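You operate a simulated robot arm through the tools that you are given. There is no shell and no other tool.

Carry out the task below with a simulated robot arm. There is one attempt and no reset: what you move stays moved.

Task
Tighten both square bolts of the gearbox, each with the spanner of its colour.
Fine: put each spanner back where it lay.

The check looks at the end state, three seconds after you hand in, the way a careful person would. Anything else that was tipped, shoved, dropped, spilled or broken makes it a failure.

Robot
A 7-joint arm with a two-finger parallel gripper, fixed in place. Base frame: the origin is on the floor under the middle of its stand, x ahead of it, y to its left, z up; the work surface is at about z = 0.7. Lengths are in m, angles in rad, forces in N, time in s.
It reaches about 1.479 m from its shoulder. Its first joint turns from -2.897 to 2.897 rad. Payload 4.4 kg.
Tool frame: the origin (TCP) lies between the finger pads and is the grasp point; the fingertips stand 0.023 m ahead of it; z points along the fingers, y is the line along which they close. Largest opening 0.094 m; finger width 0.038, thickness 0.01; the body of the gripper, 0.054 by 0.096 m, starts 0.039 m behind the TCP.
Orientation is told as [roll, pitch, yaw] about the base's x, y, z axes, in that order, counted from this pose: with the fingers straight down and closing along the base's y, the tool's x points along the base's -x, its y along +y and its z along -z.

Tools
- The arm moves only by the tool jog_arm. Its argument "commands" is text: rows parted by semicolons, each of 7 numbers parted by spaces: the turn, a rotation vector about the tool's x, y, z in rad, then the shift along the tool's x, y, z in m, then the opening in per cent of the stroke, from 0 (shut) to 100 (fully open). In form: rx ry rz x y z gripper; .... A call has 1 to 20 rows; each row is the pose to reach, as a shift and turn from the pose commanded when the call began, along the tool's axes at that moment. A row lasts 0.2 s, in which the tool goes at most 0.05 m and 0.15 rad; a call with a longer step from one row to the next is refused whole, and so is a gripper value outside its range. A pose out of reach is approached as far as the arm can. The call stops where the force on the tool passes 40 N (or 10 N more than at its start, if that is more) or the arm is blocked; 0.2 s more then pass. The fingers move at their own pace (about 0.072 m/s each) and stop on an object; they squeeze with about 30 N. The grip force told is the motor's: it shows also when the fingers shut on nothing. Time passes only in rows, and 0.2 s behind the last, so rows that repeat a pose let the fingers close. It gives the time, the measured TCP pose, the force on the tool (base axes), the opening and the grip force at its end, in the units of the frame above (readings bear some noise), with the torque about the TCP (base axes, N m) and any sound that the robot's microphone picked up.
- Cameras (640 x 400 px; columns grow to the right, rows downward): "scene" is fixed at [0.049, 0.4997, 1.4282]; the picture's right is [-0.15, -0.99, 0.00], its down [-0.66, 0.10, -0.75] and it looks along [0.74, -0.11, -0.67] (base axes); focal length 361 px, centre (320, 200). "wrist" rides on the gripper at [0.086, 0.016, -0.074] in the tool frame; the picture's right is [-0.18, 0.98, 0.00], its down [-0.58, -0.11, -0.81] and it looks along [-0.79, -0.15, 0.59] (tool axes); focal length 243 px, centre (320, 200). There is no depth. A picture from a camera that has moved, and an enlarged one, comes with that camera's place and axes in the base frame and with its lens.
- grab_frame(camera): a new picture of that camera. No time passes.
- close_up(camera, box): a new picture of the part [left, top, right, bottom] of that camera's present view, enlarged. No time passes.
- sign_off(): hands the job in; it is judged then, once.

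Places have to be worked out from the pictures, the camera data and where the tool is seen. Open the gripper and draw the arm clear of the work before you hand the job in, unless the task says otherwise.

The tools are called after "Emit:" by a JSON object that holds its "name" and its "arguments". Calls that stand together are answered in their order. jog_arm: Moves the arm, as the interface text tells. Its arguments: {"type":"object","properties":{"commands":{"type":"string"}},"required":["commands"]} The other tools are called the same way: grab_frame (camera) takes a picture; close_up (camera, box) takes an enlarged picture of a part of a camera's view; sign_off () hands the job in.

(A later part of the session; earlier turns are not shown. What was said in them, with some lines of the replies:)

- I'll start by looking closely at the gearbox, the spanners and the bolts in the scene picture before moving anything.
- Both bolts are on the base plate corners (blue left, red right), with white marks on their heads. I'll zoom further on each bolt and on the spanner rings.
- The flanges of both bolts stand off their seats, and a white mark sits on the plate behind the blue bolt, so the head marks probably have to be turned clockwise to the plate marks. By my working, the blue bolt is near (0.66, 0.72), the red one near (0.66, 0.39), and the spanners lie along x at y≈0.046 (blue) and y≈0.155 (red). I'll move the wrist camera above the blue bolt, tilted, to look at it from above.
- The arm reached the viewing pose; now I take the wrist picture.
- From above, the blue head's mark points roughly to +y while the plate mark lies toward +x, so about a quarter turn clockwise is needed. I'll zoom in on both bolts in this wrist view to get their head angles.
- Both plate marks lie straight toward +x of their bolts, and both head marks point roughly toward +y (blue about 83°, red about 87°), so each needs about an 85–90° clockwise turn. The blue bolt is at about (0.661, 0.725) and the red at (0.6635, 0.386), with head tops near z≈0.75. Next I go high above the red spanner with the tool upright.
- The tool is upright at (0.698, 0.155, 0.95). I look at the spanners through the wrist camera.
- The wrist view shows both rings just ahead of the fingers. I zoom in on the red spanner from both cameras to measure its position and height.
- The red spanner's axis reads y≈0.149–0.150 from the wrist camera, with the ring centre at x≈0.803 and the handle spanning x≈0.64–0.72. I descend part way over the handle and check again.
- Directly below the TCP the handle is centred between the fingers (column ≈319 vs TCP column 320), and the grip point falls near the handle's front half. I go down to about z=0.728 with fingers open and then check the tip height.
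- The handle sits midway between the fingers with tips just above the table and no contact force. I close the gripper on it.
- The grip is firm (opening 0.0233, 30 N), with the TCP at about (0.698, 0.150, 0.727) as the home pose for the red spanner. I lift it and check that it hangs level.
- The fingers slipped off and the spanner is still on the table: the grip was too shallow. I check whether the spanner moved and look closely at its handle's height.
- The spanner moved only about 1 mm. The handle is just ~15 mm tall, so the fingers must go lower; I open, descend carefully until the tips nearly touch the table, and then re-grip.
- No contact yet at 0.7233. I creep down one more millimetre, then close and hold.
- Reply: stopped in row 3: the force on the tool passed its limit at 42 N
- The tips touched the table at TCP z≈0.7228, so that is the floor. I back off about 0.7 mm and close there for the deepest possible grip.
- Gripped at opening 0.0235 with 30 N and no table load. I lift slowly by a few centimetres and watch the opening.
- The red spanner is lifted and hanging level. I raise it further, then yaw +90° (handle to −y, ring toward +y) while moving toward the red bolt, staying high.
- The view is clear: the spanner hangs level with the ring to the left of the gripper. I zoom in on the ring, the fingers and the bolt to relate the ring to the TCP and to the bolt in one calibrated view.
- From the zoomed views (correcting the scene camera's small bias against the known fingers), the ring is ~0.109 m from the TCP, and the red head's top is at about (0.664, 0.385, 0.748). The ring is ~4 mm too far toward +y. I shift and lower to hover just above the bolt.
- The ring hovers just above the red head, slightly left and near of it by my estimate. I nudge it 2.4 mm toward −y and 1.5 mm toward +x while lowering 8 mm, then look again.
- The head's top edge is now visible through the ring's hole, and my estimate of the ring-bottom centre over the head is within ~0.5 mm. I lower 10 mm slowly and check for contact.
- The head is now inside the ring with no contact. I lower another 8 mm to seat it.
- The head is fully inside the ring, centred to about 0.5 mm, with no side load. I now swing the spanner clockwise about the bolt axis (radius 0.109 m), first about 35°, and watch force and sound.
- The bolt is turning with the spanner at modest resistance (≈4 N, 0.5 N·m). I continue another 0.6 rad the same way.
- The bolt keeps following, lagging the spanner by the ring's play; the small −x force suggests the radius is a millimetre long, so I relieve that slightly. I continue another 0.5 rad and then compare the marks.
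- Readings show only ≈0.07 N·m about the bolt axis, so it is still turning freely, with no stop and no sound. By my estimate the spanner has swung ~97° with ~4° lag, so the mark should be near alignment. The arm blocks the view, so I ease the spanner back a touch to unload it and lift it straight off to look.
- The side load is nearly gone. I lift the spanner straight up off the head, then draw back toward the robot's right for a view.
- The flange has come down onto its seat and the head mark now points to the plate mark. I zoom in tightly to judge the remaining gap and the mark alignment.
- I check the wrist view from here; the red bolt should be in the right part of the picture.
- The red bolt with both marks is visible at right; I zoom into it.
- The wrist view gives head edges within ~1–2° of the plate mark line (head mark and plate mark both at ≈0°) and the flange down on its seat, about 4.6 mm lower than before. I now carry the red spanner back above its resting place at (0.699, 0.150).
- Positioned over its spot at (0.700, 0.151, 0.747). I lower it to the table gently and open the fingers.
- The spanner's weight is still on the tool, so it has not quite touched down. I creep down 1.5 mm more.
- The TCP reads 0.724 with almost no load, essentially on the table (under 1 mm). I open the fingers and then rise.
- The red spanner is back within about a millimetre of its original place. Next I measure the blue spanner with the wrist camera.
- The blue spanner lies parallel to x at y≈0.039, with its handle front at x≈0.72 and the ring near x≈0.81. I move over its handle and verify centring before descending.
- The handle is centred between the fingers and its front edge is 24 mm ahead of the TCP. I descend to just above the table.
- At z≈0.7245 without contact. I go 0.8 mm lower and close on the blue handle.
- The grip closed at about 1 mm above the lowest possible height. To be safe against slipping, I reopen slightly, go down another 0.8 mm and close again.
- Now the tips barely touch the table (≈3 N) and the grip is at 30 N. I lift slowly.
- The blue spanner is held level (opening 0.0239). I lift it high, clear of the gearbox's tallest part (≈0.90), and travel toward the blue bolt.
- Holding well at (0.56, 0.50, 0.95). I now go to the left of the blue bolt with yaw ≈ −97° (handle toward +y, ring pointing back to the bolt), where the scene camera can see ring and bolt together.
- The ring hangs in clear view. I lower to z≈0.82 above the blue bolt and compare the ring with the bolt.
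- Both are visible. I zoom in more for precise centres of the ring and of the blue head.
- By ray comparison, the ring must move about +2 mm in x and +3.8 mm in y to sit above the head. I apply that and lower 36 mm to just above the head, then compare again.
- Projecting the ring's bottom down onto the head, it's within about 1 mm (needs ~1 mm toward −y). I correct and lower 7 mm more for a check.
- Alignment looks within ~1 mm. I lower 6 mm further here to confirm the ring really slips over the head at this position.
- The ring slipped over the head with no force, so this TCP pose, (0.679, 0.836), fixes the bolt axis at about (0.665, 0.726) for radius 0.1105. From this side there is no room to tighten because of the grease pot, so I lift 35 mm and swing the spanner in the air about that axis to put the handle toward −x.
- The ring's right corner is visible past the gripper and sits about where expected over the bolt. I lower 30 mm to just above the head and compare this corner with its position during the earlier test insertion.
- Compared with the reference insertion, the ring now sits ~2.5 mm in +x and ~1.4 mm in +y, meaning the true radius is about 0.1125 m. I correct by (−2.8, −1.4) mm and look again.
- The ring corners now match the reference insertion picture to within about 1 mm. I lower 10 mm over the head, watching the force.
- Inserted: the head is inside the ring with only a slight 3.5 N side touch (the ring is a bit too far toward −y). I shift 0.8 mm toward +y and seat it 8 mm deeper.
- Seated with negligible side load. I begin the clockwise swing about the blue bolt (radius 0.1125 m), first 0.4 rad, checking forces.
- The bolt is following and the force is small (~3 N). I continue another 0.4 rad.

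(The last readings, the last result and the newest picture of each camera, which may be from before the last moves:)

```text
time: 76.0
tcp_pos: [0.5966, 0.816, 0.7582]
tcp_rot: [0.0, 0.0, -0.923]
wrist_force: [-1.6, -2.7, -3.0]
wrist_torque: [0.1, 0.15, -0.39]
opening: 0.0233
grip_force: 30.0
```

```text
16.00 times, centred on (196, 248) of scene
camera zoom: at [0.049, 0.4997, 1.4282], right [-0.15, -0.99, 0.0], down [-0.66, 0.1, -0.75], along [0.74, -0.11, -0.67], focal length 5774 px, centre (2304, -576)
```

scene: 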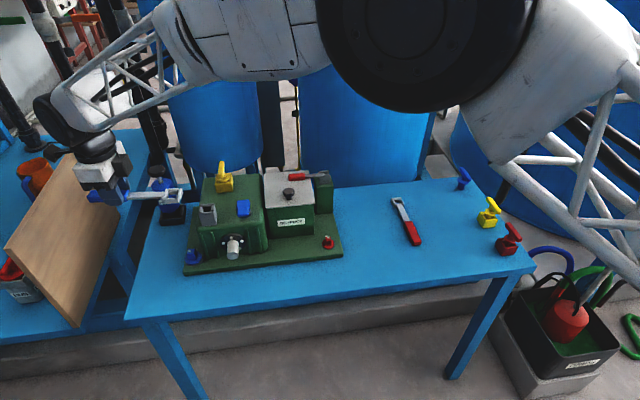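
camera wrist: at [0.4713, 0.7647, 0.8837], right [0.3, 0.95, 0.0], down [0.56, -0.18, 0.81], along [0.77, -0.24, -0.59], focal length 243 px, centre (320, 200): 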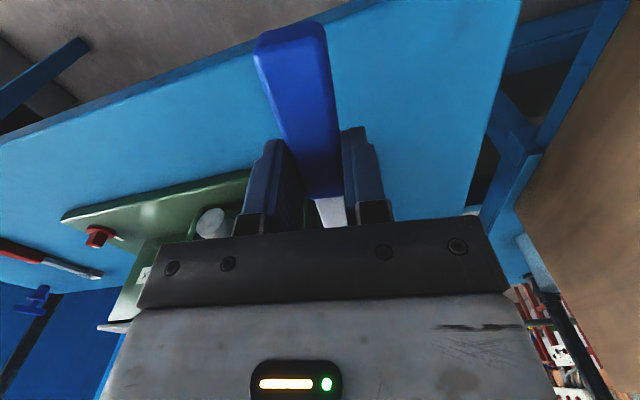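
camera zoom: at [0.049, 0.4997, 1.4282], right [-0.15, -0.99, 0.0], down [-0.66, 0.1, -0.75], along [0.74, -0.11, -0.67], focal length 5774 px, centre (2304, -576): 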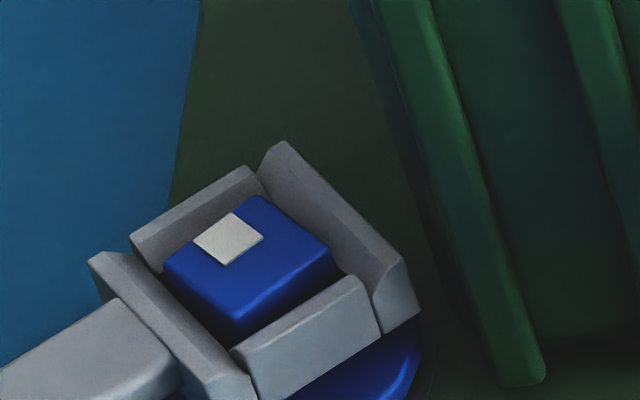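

Still turning smoothly with the ring clear of the gearbox wall. Another 0.4 rad.

Emit:
{"name": "jog_arm", "arguments": {"commands": "0 0 0.1 -0.0006 0.0112 0 0; 0 0 0.2 -0.0022 0.0224 0 0; 0 0 0.3 -0.005 0.0332 0 0; 0 0 0.4 -0.0089 0.0438 0 0; 0 0 0.4 -0.0089 0.0438 0 0"}}

Emit:
{"name": "close_up", "arguments": {"camera": "scene", "box": [182, 238, 210, 259]}}

Emit:
{"name": "grab_frame", "arguments": {"camera": "scene"}}

```text
time: 77.2
tcp_pos: [0.6396, 0.8338, 0.7587]
tcp_rot: [0.0, 0.001, -1.323]
wrist_force: [-6.9, 0.5, -1.8]
wrist_torque: [0.11, 0.12, -0.69]
opening: 0.0237
grip_force: 29.9
```

```text
16.00 times, centred on (196, 248) of scene
camera zoom: at [0.049, 0.4997, 1.4282], right [-0.15, -0.99, 0.0], down [-0.66, 0.1, -0.75], along [0.74, -0.11, -0.67], focal length 5774 px, centre (2304, -576)
```

zoom: 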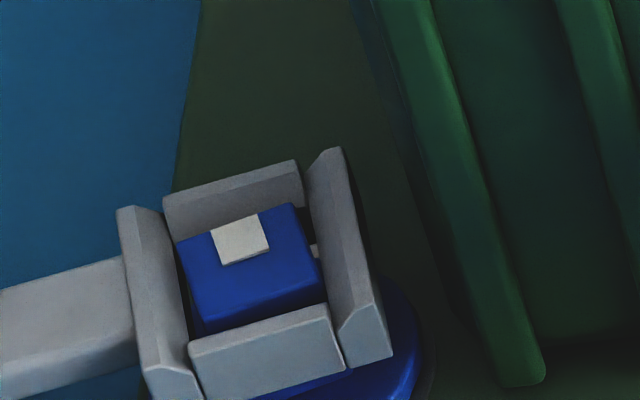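

```text
taken
```

scene: 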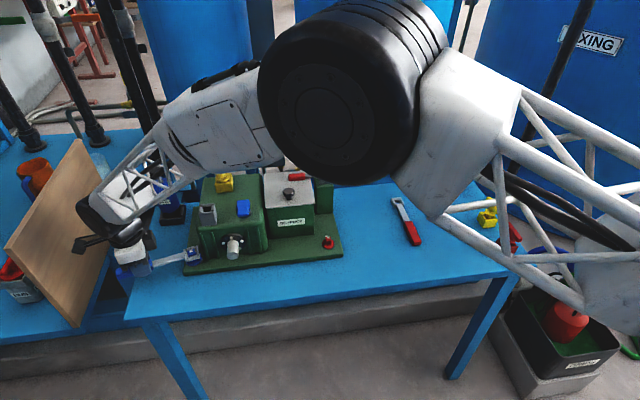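

The blue head's mark is now about 16° short of the plate mark, with free resistance ≈0.05 N·m. I continue 0.2 rad and re-measure.

Emit:
{"name": "jog_arm", "arguments": {"commands": "0 0 0.07 -0.0003 0.0079 0 0; 0 0 0.14 -0.0011 0.0157 0 0; 0 0 0.2 -0.0022 0.0224 0 0; 0 0 0.2 -0.0022 0.0224 0 0"}}

Emit:
{"name": "close_up", "arguments": {"camera": "scene", "box": [182, 238, 210, 259]}}

```text
time: 78.2
tcp_pos: [0.6611, 0.8375, 0.7601]
tcp_rot: [0.0, 0.0, -1.521]
wrist_force: [-4.6, -0.7, -4.1]
wrist_torque: [0.18, 0.06, -0.54]
opening: 0.0237
grip_force: 30.0
```

```text
16.00 times, centred on (196, 248) of scene
camera zoom: at [0.049, 0.4997, 1.4282], right [-0.15, -0.99, 0.0], down [-0.66, 0.1, -0.75], along [0.74, -0.11, -0.67], focal length 5774 px, centre (2304, -576)
```

zoom: 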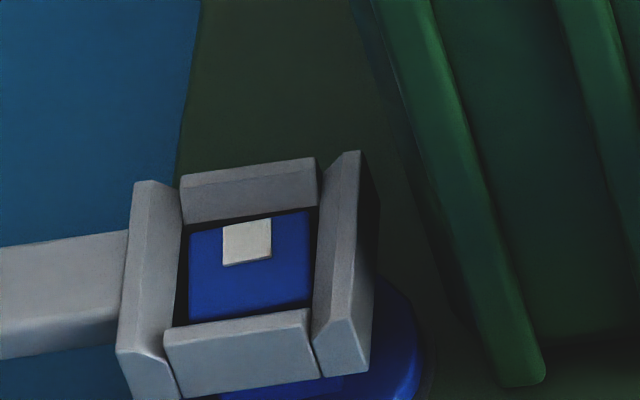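

About 6° remain to the plate-mark line. I turn 0.1 rad more in small steps.

Emit:
{"name": "jog_arm", "arguments": {"commands": "0 0 0.05 -0.0001 0.0056 0 0; 0 0 0.1 -0.0006 0.0112 0 0; 0 0 0.1 -0.0006 0.0112 0 0"}}

Emit:
{"name": "close_up", "arguments": {"camera": "scene", "box": [182, 238, 210, 259]}}

```text
time: 79.0
tcp_pos: [0.6714, 0.837, 0.76]
tcp_rot: [0.001, 0.0, -1.623]
wrist_force: [-0.3, -0.8, -2.1]
wrist_torque: [0.06, 0.01, 0.0]
opening: 0.0235
grip_force: 30.7
```

```text
16.00 times, centred on (196, 248) of scene
camera zoom: at [0.049, 0.4997, 1.4282], right [-0.15, -0.99, 0.0], down [-0.66, 0.1, -0.75], along [0.74, -0.11, -0.67], focal length 5774 px, centre (2304, -576)
```

zoom: 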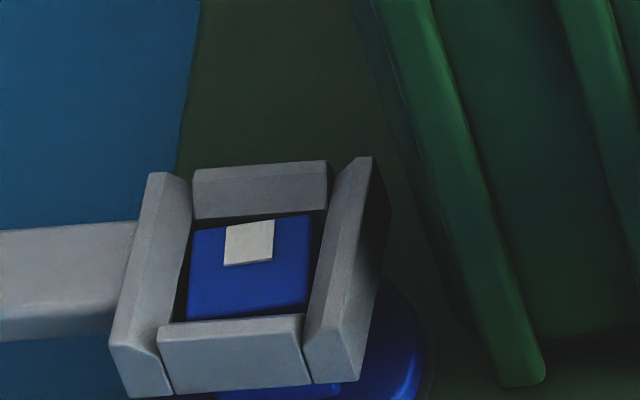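

The head edge is ~2.5° from alignment. I continue 0.1 rad more, watching for a stop.

Emit:
{"name": "jog_arm", "arguments": {"commands": "0 0 0.05 -0.0001 0.0056 0 0; 0 0 0.1 -0.0006 0.0112 0 0; 0 0 0.1 -0.0006 0.0112 0 0"}}

Emit:
{"name": "close_up", "arguments": {"camera": "scene", "box": [182, 238, 210, 259]}}

```text
time: 79.8
tcp_pos: [0.6814, 0.8355, 0.7605]
tcp_rot: [0.0, 0.001, -1.723]
wrist_force: [-4.3, -1.4, -2.2]
wrist_torque: [0.03, 0.04, -0.35]
opening: 0.0239
grip_force: 30.5
```

```text
16.00 times, centred on (196, 248) of scene
camera zoom: at [0.049, 0.4997, 1.4282], right [-0.15, -0.99, 0.0], down [-0.66, 0.1, -0.75], along [0.74, -0.11, -0.67], focal length 5774 px, centre (2304, -576)
```

zoom: 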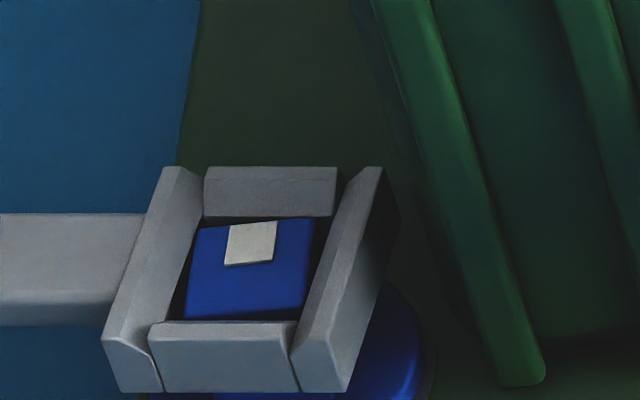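

The head mark is now within about 1–2° of the plate line. I push 0.06 rad further to feel whether there is a stop.

Emit:
{"name": "jog_arm", "arguments": {"commands": "0 0 0.03 0 0.0034 0 0; 0 0 0.06 -0.0002 0.0067 0 0; 0 0 0.06 -0.0002 0.0067 0 0"}}

Emit:
{"name": "close_up", "arguments": {"camera": "scene", "box": [182, 238, 210, 259]}}

```text
time: 80.6
tcp_pos: [0.6885, 0.8347, 0.7588]
tcp_rot: [0.0, 0.002, -1.782]
wrist_force: [-5.9, 6.8, 3.7]
wrist_torque: [-0.36, 0.24, 0.16]
opening: 0.0234
grip_force: 29.4
```

```text
16.00 times, centred on (196, 248) of scene
camera zoom: at [0.049, 0.4997, 1.4282], right [-0.15, -0.99, 0.0], down [-0.66, 0.1, -0.75], along [0.74, -0.11, -0.67], focal length 5774 px, centre (2304, -576)
```

zoom: 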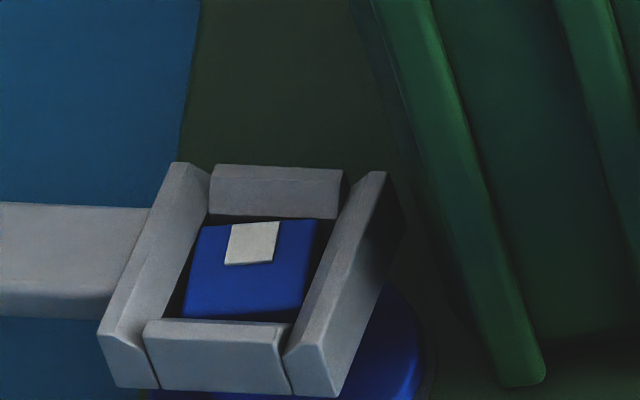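

The moment about the bolt jumped from 0.1 to about 1 N·m while the head barely moved, so this is the tight stop. I press slightly further (0.04 rad) to make sure it is firmly home.

Emit:
{"name": "jog_arm", "arguments": {"commands": "0 0 0.02 0 0.0023 0 0; 0 0 0.04 -0.0001 0.0045 0 0; 0 0 0.04 -0.0001 0.0045 0 0"}}

Emit:
{"name": "close_up", "arguments": {"camera": "scene", "box": [182, 238, 210, 259]}}

```text
time: 81.4
tcp_pos: [0.6937, 0.8335, 0.759]
tcp_rot: [-0.001, 0.002, -1.822]
wrist_force: [-15.1, 0.2, 5.5]
wrist_torque: [-0.71, 0.44, -0.19]
opening: 0.024
grip_force: 30.0
```

```text
16.00 times, centred on (196, 248) of scene
camera zoom: at [0.049, 0.4997, 1.4282], right [-0.15, -0.99, 0.0], down [-0.66, 0.1, -0.75], along [0.74, -0.11, -0.67], focal length 5774 px, centre (2304, -576)
```

zoom: 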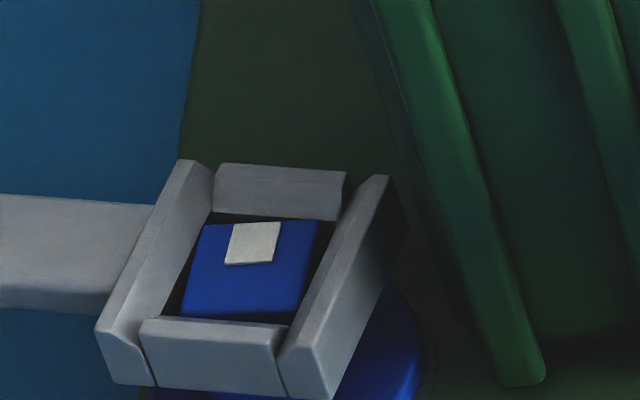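

The torque is now ≈1.45 N·m and the head has practically stopped, so the blue bolt is tight. I back the spanner off 0.1 rad to unload it.

Emit:
{"name": "jog_arm", "arguments": {"commands": "0 0 -0.05 -0.0001 -0.0056 0 0; 0 0 -0.1 -0.0006 -0.0112 0 0; 0 0 -0.1 -0.0006 -0.0112 0 0"}}

Emit:
{"name": "close_up", "arguments": {"camera": "scene", "box": [182, 238, 210, 259]}}

```text
time: 82.2
tcp_pos: [0.6812, 0.8368, 0.7594]
tcp_rot: [0.0, -0.001, -1.723]
wrist_force: [-3.4, 4.7, -1.4]
wrist_torque: [0.08, 0.02, -0.34]
opening: 0.0235
grip_force: 30.3
```

```text
16.00 times, centred on (196, 248) of scene
camera zoom: at [0.049, 0.4997, 1.4282], right [-0.15, -0.99, 0.0], down [-0.66, 0.1, -0.75], along [0.74, -0.11, -0.67], focal length 5774 px, centre (2304, -576)
```

zoom: 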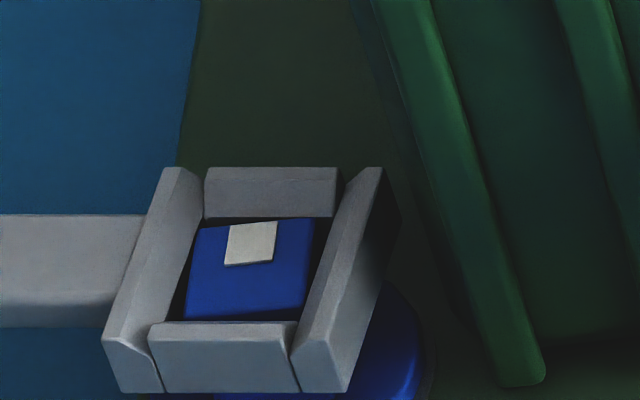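

The head stays with its mark on the plate line after unloading (it only sprang back to the stop position), so the blue bolt is tight. I back off slightly more to float the ring and then lift it straight off.

Emit:
{"name": "jog_arm", "arguments": {"commands": "0 0 -0.05 -0.0001 -0.0056 0 0; 0 0 -0.07 -0.0003 -0.0079 0 0; 0 0 -0.07 -0.0003 -0.0079 0 0"}}

```text
time: 83.0
tcp_pos: [0.6744, 0.8377, 0.7587]
tcp_rot: [0.001, 0.001, -1.653]
wrist_force: [-0.5, 0.0, -1.1]
wrist_torque: [-0.01, -0.05, 0.0]
opening: 0.0235
grip_force: 30.4
```

The side load is zero. I lift the spanner straight up off the bolt and take a look at it.

Emit:
{"name": "jog_arm", "arguments": {"commands": "0 0 0 0 0 -0.004 0; 0 0 0 0 0 -0.01 0; 0 0 0 0 0 -0.018 0; 0 0 0 0 0 -0.028 0; 0 0 0 0 0 -0.045 0; 0 0 0 0 0 -0.07 0; 0 0 0 0 0 -0.11 0; 0 0 0 0 0 -0.15 0; 0 0 0 0 0 -0.19 0; 0 0 0 0 0 -0.19 0"}}

Emit:
{"name": "close_up", "arguments": {"camera": "scene", "box": [182, 245, 210, 266]}}

Emit:
{"name": "close_up", "arguments": {"camera": "scene", "box": [316, 230, 344, 251]}}

Emit:
{"name": "grab_frame", "arguments": {"camera": "scene"}}

```text
time: 85.2
tcp_pos: [0.6718, 0.8379, 0.9519]
tcp_rot: [0.0, -0.001, -1.653]
wrist_force: [-0.5, -0.7, -1.4]
wrist_torque: [0.02, 0.01, 0.05]
opening: 0.0237
grip_force: 30.0
```

```text
16.00 times, centred on (196, 256) of scene
camera zoom: at [0.049, 0.4997, 1.4282], right [-0.15, -0.99, 0.0], down [-0.66, 0.1, -0.75], along [0.74, -0.11, -0.67], focal length 5774 px, centre (2304, -688)
```

zoom: 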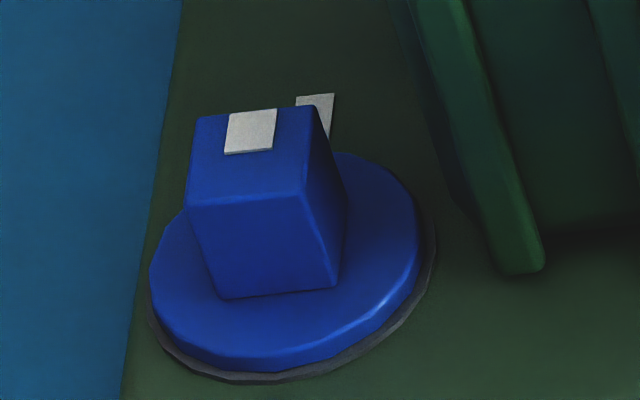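

```text
16.00 times, centred on (330, 240) of scene
camera zoom: at [0.049, 0.4997, 1.4282], right [-0.15, -0.99, 0.0], down [-0.66, 0.1, -0.75], along [0.74, -0.11, -0.67], focal length 5774 px, centre (160, -448)
```

zoom: 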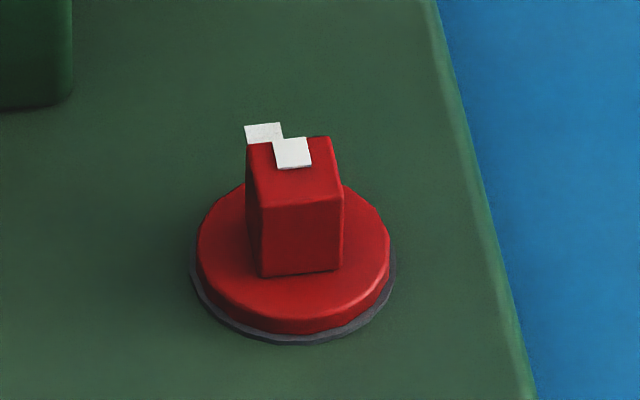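

```text
taken
```

scene: 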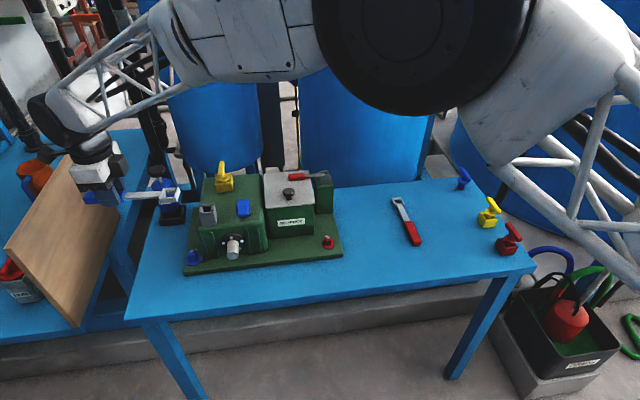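

Both bolts now show the head mark on the plate-mark line (blue ≈ −1°, red ≈ 0°), with both flanges down on their seats. I carry the blue spanner back by the same high route, first to (0.56, 0.50, 0.95) with yaw 0.

Emit:
{"name": "jog_arm", "arguments": {"commands": "0 0 -0.1377 -0.0288 -0.0072 0 0; 0 0 -0.2753 -0.0576 -0.0144 0 0; 0 0 -0.413 -0.0864 -0.0216 0 0; 0 0 -0.5507 -0.1152 -0.0287 0 0; 0 0 -0.6883 -0.144 -0.0359 0 0; 0 0 -0.826 -0.1728 -0.0431 0 0; 0 0 -0.9637 -0.2015 -0.0503 0 0; 0 0 -1.1013 -0.2303 -0.0575 0 0; 0 0 -1.239 -0.2591 -0.0647 0 0; 0 0 -1.3767 -0.2879 -0.0718 0 0; 0 0 -1.5143 -0.3167 -0.079 0 0; 0 0 -1.652 -0.3455 -0.0862 0 0; 0 0 -1.652 -0.3455 -0.0862 0 0"}}

```text
time: 88.0
tcp_pos: [0.5602, 0.5015, 0.9491]
tcp_rot: [0.0, -0.001, 0.001]
wrist_force: [0.2, -0.5, -1.1]
wrist_torque: [0.01, -0.01, -0.05]
opening: 0.0238
grip_force: 30.8
```

At (0.560, 0.501, 0.949), yaw 0. I go back over the blue spanner's home at (0.699, 0.039) and descend to about 4 cm above the table.

Emit:
{"name": "jog_arm", "arguments": {"commands": "0 0 0 -0.0126 -0.042 0 0; 0 0 0 -0.0253 -0.084 0 0; 0 0 0 -0.0379 -0.126 0 0; 0 0 0 -0.0505 -0.168 0 0; 0 0 0 -0.0632 -0.21 0 0; 0 0 0 -0.0758 -0.252 0 0; 0 0 0 -0.0885 -0.294 0 0; 0 0 0 -0.1011 -0.336 0 0; 0 0 0 -0.1137 -0.378 0 0; 0 0 0 -0.1264 -0.42 0 0; 0 0 0 -0.139 -0.462 0 0; 0 0 0 -0.139 -0.462 0.045 0; 0 0 0 -0.139 -0.462 0.09 0; 0 0 0 -0.139 -0.462 0.135 0; 0 0 0 -0.139 -0.462 0.17 0; 0 0 0 -0.139 -0.462 0.195 0; 0 0 0 -0.139 -0.462 0.195 0; 0 0 0 -0.139 -0.462 0.195 0"}}

Emit:
{"name": "close_up", "arguments": {"camera": "scene", "box": [385, 185, 465, 250]}}

Emit:
{"name": "grab_frame", "arguments": {"camera": "wrist"}}

```text
time: 91.8
tcp_pos: [0.6975, 0.0349, 0.7532]
tcp_rot: [0.001, -0.001, 0.001]
wrist_force: [1.2, 0.1, -0.9]
wrist_torque: [-0.02, 0.07, 0.02]
opening: 0.024
grip_force: 29.7
```

```text
6.15 times, centred on (425, 218) of scene
camera zoom: at [0.049, 0.4997, 1.4282], right [-0.15, -0.99, 0.0], down [-0.66, 0.1, -0.75], along [0.74, -0.11, -0.67], focal length 2221 px, centre (-326, 92)
```

zoom: 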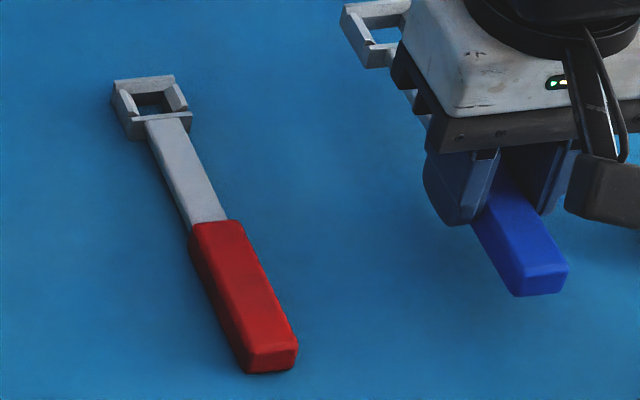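

```text
taken
camera wrist: at [0.6106, 0.0509, 0.8266], right [0.18, 0.98, 0.0], down [0.58, -0.11, 0.81], along [0.79, -0.15, -0.59], focal length 243 px, centre (320, 200)
```

wrist: 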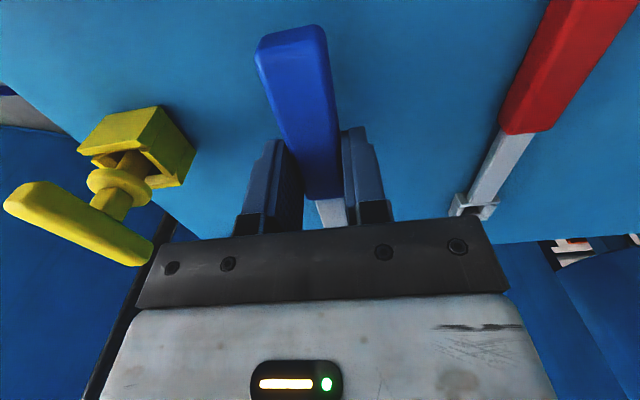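

The reading says y≈0.035, a few millimetres off the home value of 0.039. I lower 1.5 cm and take another reading before deciding on a correction.

Emit:
{"name": "jog_arm", "arguments": {"commands": "0 0 0 0 0 0.005 0; 0 0 0 0 0 0.01 0; 0 0 0 0 0 0.015 0; 0 0 0 0 0 0.015 0; 0 0 0 0 0 0.015 0"}}

Emit:
{"name": "close_up", "arguments": {"camera": "scene", "box": [385, 185, 465, 250]}}

Emit:
{"name": "grab_frame", "arguments": {"camera": "wrist"}}

```text
time: 93.0
tcp_pos: [0.699, 0.0359, 0.7389]
tcp_rot: [0.0, 0.0, 0.0]
wrist_force: [-0.3, 0.0, -2.0]
wrist_torque: [0.0, 0.03, 0.01]
opening: 0.0238
grip_force: 29.6
```

```text
6.15 times, centred on (425, 218) of scene
camera zoom: at [0.049, 0.4997, 1.4282], right [-0.15, -0.99, 0.0], down [-0.66, 0.1, -0.75], along [0.74, -0.11, -0.67], focal length 2221 px, centre (-326, 92)
```

zoom: 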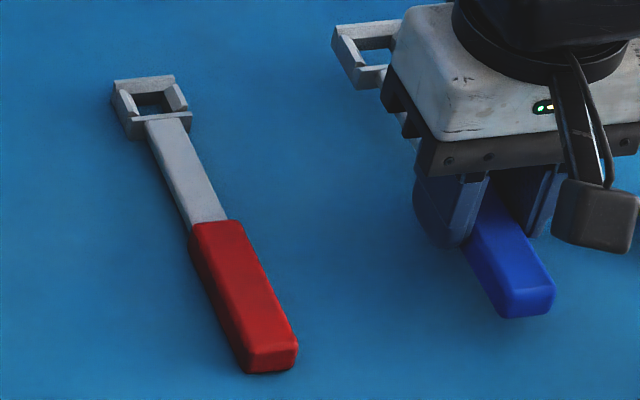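

```text
taken
camera wrist: at [0.6113, 0.0523, 0.8126], right [0.18, 0.98, 0.0], down [0.58, -0.11, 0.81], along [0.79, -0.15, -0.59], focal length 243 px, centre (320, 200)
```

wrist: 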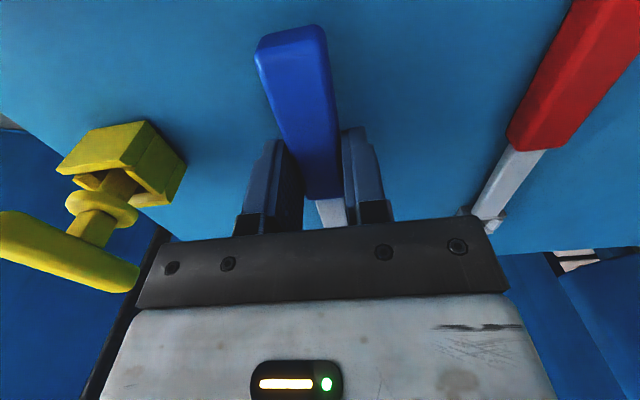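

Comparing readings and picture, the blue spanner should go about 2 mm toward +y and 2.5 mm toward −x (it slid ~3 mm in the grip). I apply that while lowering close to the table.

Emit:
{"name": "jog_arm", "arguments": {"commands": "0 0 0 0.0012 0.001 0.003 0; 0 0 0 0.0025 0.002 0.007 0; 0 0 0 0.0025 0.002 0.011 0; 0 0 0 0.0025 0.002 0.0135 0; 0 0 0 0.0025 0.002 0.0145 0; 0 0 0 0.0025 0.002 0.0145 0; 0 0 0 0.0025 0.002 0.0145 0"}}

Emit:
{"name": "close_up", "arguments": {"camera": "scene", "box": [385, 185, 465, 250]}}

```text
time: 94.6
tcp_pos: [0.6961, 0.0401, 0.7245]
tcp_rot: [0.0, -0.001, 0.0]
wrist_force: [0.5, -0.7, -1.4]
wrist_torque: [0.01, 0.01, -0.03]
opening: 0.0236
grip_force: 30.1
```

```text
6.15 times, centred on (425, 218) of scene
camera zoom: at [0.049, 0.4997, 1.4282], right [-0.15, -0.99, 0.0], down [-0.66, 0.1, -0.75], along [0.74, -0.11, -0.67], focal length 2221 px, centre (-326, 92)
```

zoom: 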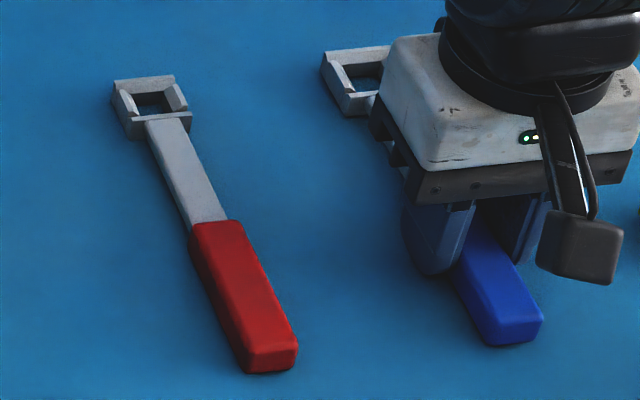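

The ring and handle end are within 1–2 pixels of their original image positions. I creep down the last millimetre.

Emit:
{"name": "jog_arm", "arguments": {"commands": "0 0 0 0 0.0005 0.0004 0; 0 0 0 0 0.0005 0.0008 0; 0 0 0 0 0.0005 0.001 0; 0 0 0 0 0.0005 0.001 0"}}

```text
time: 95.6
tcp_pos: [0.6969, 0.0402, 0.7229]
tcp_rot: [-0.001, 0.0, 0.001]
wrist_force: [-0.2, 0.6, -1.7]
wrist_torque: [-0.02, 0.0, 0.01]
opening: 0.0236
grip_force: 30.0
```

The height is at the floor value (0.7229), so I open the fingers slowly and then rise.

Emit:
{"name": "jog_arm", "arguments": {"commands": "0 0 0 0 0 0 28; 0 0 0 0 0 0 40; 0 0 0 0 0 0 70; 0 0 0 0 0 0 100; 0 0 0 0 0 0 100; 0 0 0 0 0 -0.02 100; 0 0 0 0 0 -0.05 100; 0 0 0 0 0 -0.09 100; 0 0 0 0 0 -0.13 100; 0 0 0 0 0 -0.17 100; 0 0 0 0 0 -0.17 100"}}

Emit:
{"name": "close_up", "arguments": {"camera": "scene", "box": [385, 185, 465, 250]}}

Emit:
{"name": "grab_frame", "arguments": {"camera": "wrist"}}

```text
time: 98.0
tcp_pos: [0.6983, 0.0388, 0.8917]
tcp_rot: [0.0, 0.0, 0.0]
wrist_force: [-0.2, 0.5, -0.6]
wrist_torque: [0.01, -0.02, 0.03]
opening: 0.094
grip_force: 0.1
```

```text
6.15 times, centred on (425, 218) of scene
camera zoom: at [0.049, 0.4997, 1.4282], right [-0.15, -0.99, 0.0], down [-0.66, 0.1, -0.75], along [0.74, -0.11, -0.67], focal length 2221 px, centre (-326, 92)
```

zoom: 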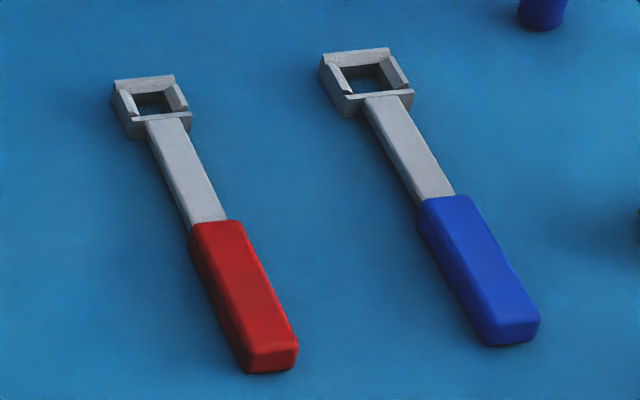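

```text
taken
camera wrist: at [0.6095, 0.055, 0.9661], right [0.18, 0.98, 0.0], down [0.58, -0.11, 0.81], along [0.79, -0.15, -0.59], focal length 243 px, centre (320, 200)
```

wrist: 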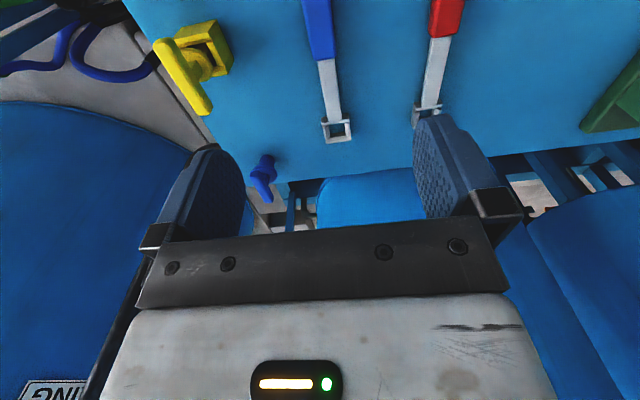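

Both spanners lie in their original places. Before handing in, I want a proper look from above at both bolts, so I tilt and move the wrist camera over the red bolt first.

Emit:
{"name": "jog_arm", "arguments": {"commands": "0 0 0 0 0 -0.04 100; 0 0.05 0 0.014 0.0382 -0.055 100; 0 0.1 0 0.028 0.0764 -0.055 100; 0 0.15 0 0.042 0.1146 -0.055 100; 0 0.2 0 0.056 0.1528 -0.055 100; 0 0.25 0 0.07 0.191 -0.055 100; 0 0.3 0 0.084 0.2292 -0.055 100; 0 0.35 0 0.098 0.2674 -0.055 100; 0 0.4 0 0.112 0.3056 -0.055 100; 0 0.45 0 0.126 0.3438 -0.055 100; 0 0.5 0 0.14 0.382 -0.055 100; 0 0.5 0 0.14 0.382 -0.055 100"}}

Emit:
{"name": "grab_frame", "arguments": {"camera": "wrist"}}

Emit:
{"name": "close_up", "arguments": {"camera": "wrist", "box": [300, 180, 340, 220]}}

```text
time: 100.6
tcp_pos: [0.5559, 0.4231, 0.9493]
tcp_rot: [0.0, 0.502, -0.001]
wrist_force: [-0.9, -1.1, -0.6]
wrist_torque: [0.02, 0.02, -0.01]
opening: 0.094
grip_force: 0.0
```

```text
taken
camera wrist: at [0.516, 0.4383, 1.0551], right [0.16, 0.98, -0.09], down [0.9, -0.11, 0.43], along [0.41, -0.15, -0.9], focal length 243 px, centre (320, 200)
```

wrist: 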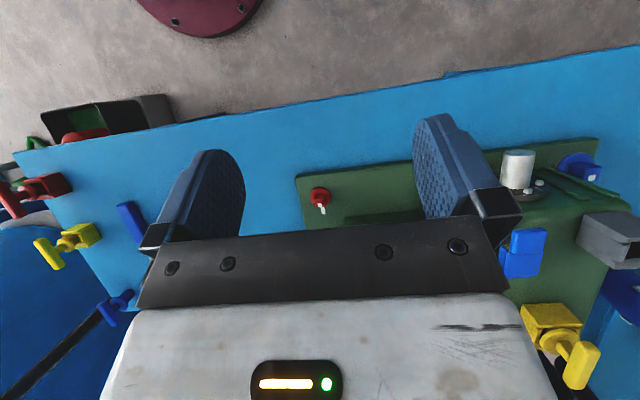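

```text
10.00 times, centred on (320, 200) of wrist
camera zoom: at [0.516, 0.4383, 1.0551], right [0.16, 0.98, -0.09], down [0.9, -0.11, 0.43], along [0.41, -0.15, -0.9], focal length 2426 px, centre (320, 200)
```

zoom: 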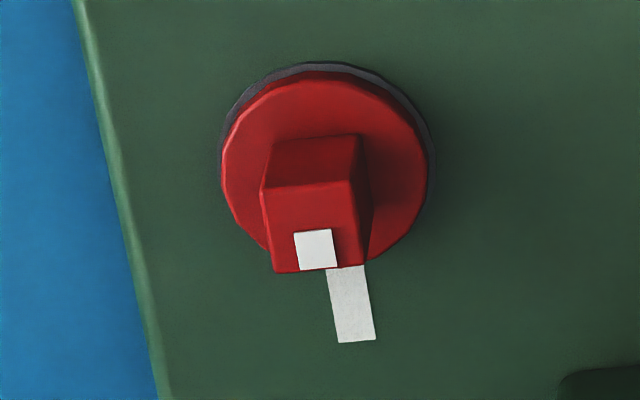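

From above, the red head's edges and mark are aligned with its plate mark to about 1°, and the flange sits on its seat. I move across for the same check on the blue bolt.

Emit:
{"name": "jog_arm", "arguments": {"commands": "0 0 0 0 0.0424 0 100; 0 0 0 0 0.0848 0 100; 0 0 0 0 0.1271 0 100; 0 0 0 0 0.1695 0 100; 0 0 0 0 0.2119 0 100; 0 0 0 0 0.2543 0 100; 0 0 0 0 0.2966 0 100; 0 0 0 0 0.339 0 100; 0 0 0 0 0.339 0 100"}}

Emit:
{"name": "close_up", "arguments": {"camera": "wrist", "box": [300, 180, 340, 220]}}

Emit:
{"name": "grab_frame", "arguments": {"camera": "wrist"}}

```text
time: 102.6
tcp_pos: [0.5579, 0.76, 0.9528]
tcp_rot: [0.0, 0.499, 0.001]
wrist_force: [-0.2, -0.4, 0.6]
wrist_torque: [-0.03, -0.02, 0.02]
opening: 0.0937
grip_force: 0.0
```

```text
10.00 times, centred on (320, 200) of wrist
camera zoom: at [0.5174, 0.7764, 1.0584], right [0.16, 0.98, -0.09], down [0.9, -0.11, 0.43], along [0.41, -0.15, -0.9], focal length 2426 px, centre (320, 200)
```

zoom: 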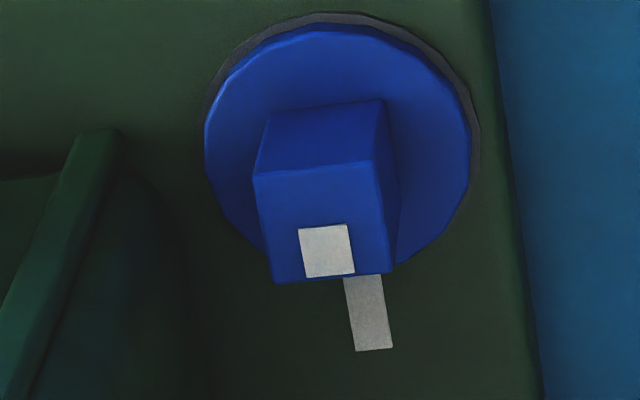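

```text
taken
camera wrist: at [0.5174, 0.7764, 1.0584], right [0.16, 0.98, -0.09], down [0.9, -0.11, 0.43], along [0.41, -0.15, -0.9], focal length 243 px, centre (320, 200)
```

wrist: 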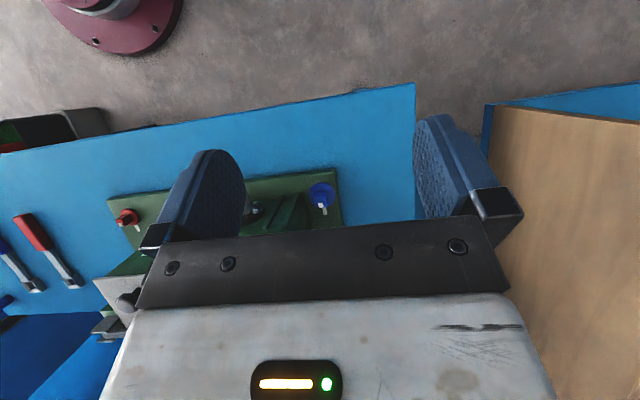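

Both bolts are aligned with their marks and seated, and both spanners are home. I draw the open gripper back up to its starting pose, well clear of the work.

Emit:
{"name": "jog_arm", "arguments": {"commands": "0 -0.0417 0 -0.0176 -0.0388 -0.0144 100; 0 -0.0833 0 -0.0352 -0.0775 -0.0287 100; 0 -0.125 0 -0.0528 -0.1163 -0.0431 100; 0 -0.1667 0 -0.0704 -0.155 -0.0575 100; 0 -0.2083 0 -0.088 -0.1938 -0.0718 100; 0 -0.25 0 -0.1056 -0.2325 -0.0862 100; 0 -0.2917 0 -0.1232 -0.2713 -0.1006 100; 0 -0.3333 0 -0.1408 -0.31 -0.1149 100; 0 -0.375 0 -0.1584 -0.3488 -0.1293 100; 0 -0.4167 0 -0.176 -0.3875 -0.1437 100; 0 -0.4583 0 -0.1936 -0.4263 -0.158 100; 0 -0.5 0 -0.2112 -0.465 -0.1724 100; 0 -0.5 0 -0.2112 -0.465 -0.1724 100"}}

Emit:
{"name": "grab_frame", "arguments": {"camera": "scene"}}

Emit:
{"name": "close_up", "arguments": {"camera": "scene", "box": [170, 150, 350, 280]}}

```text
time: 105.4
tcp_pos: [0.8239, 0.2954, 0.9944]
tcp_rot: [0.0, -0.001, 0.0]
wrist_force: [-0.2, -0.6, 0.4]
wrist_torque: [0.0, -0.01, 0.0]
opening: 0.0939
grip_force: 0.1
```

```text
taken
```

scene: 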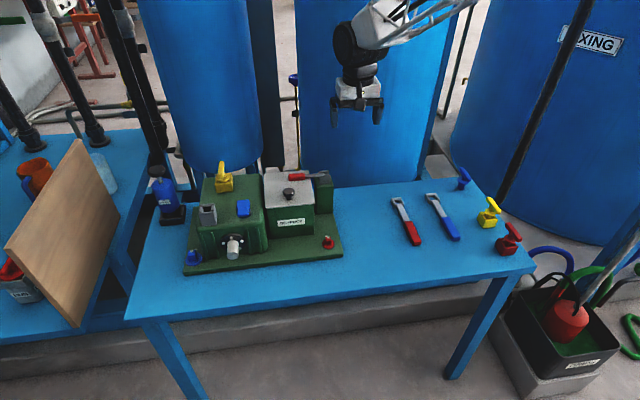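

```text
3.08 times, centred on (260, 215) of scene
camera zoom: at [0.049, 0.4997, 1.4282], right [-0.15, -0.99, 0.0], down [-0.66, 0.1, -0.75], along [0.74, -0.11, -0.67], focal length 1110 px, centre (505, 154)
```

zoom: 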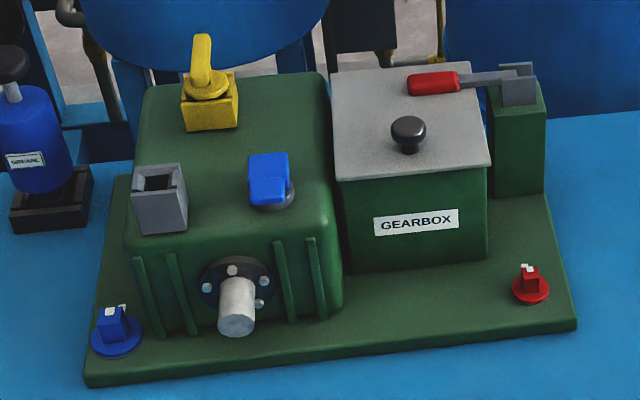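

Everything else is unchanged in the picture: both bolts are down with their marks aligned, both spanners lie where they were, and the gripper is open and clear. I hand the job in.

Emit:
{"name": "sign_off", "arguments": {}}

```text
The job is handed in.
```

I tightened both bolts, put each spanner back within a millimetre or two of its original spot, and handed the job in. I don't know the result of the check.

- **Blue bolt:** I turned it clockwise until it hit a firm stop at about 1.45 N·m. Its head mark lines up with the plate mark, and its flange sits on its seat.
- **Red bolt:** I turned it about 90° clockwise until its head mark was within about 1° of the plate mark, with the flange on its seat. I judged this one by the marks and the flange. I never felt a stop on it.
- **First grip on the red spanner:** The fingers slipped off, which moved the spanner about 1 mm on the table. I gripped it lower the second time and it held.

Nothing else in the final pictures looks moved. The gripper is open and back at its starting position, clear of the work.
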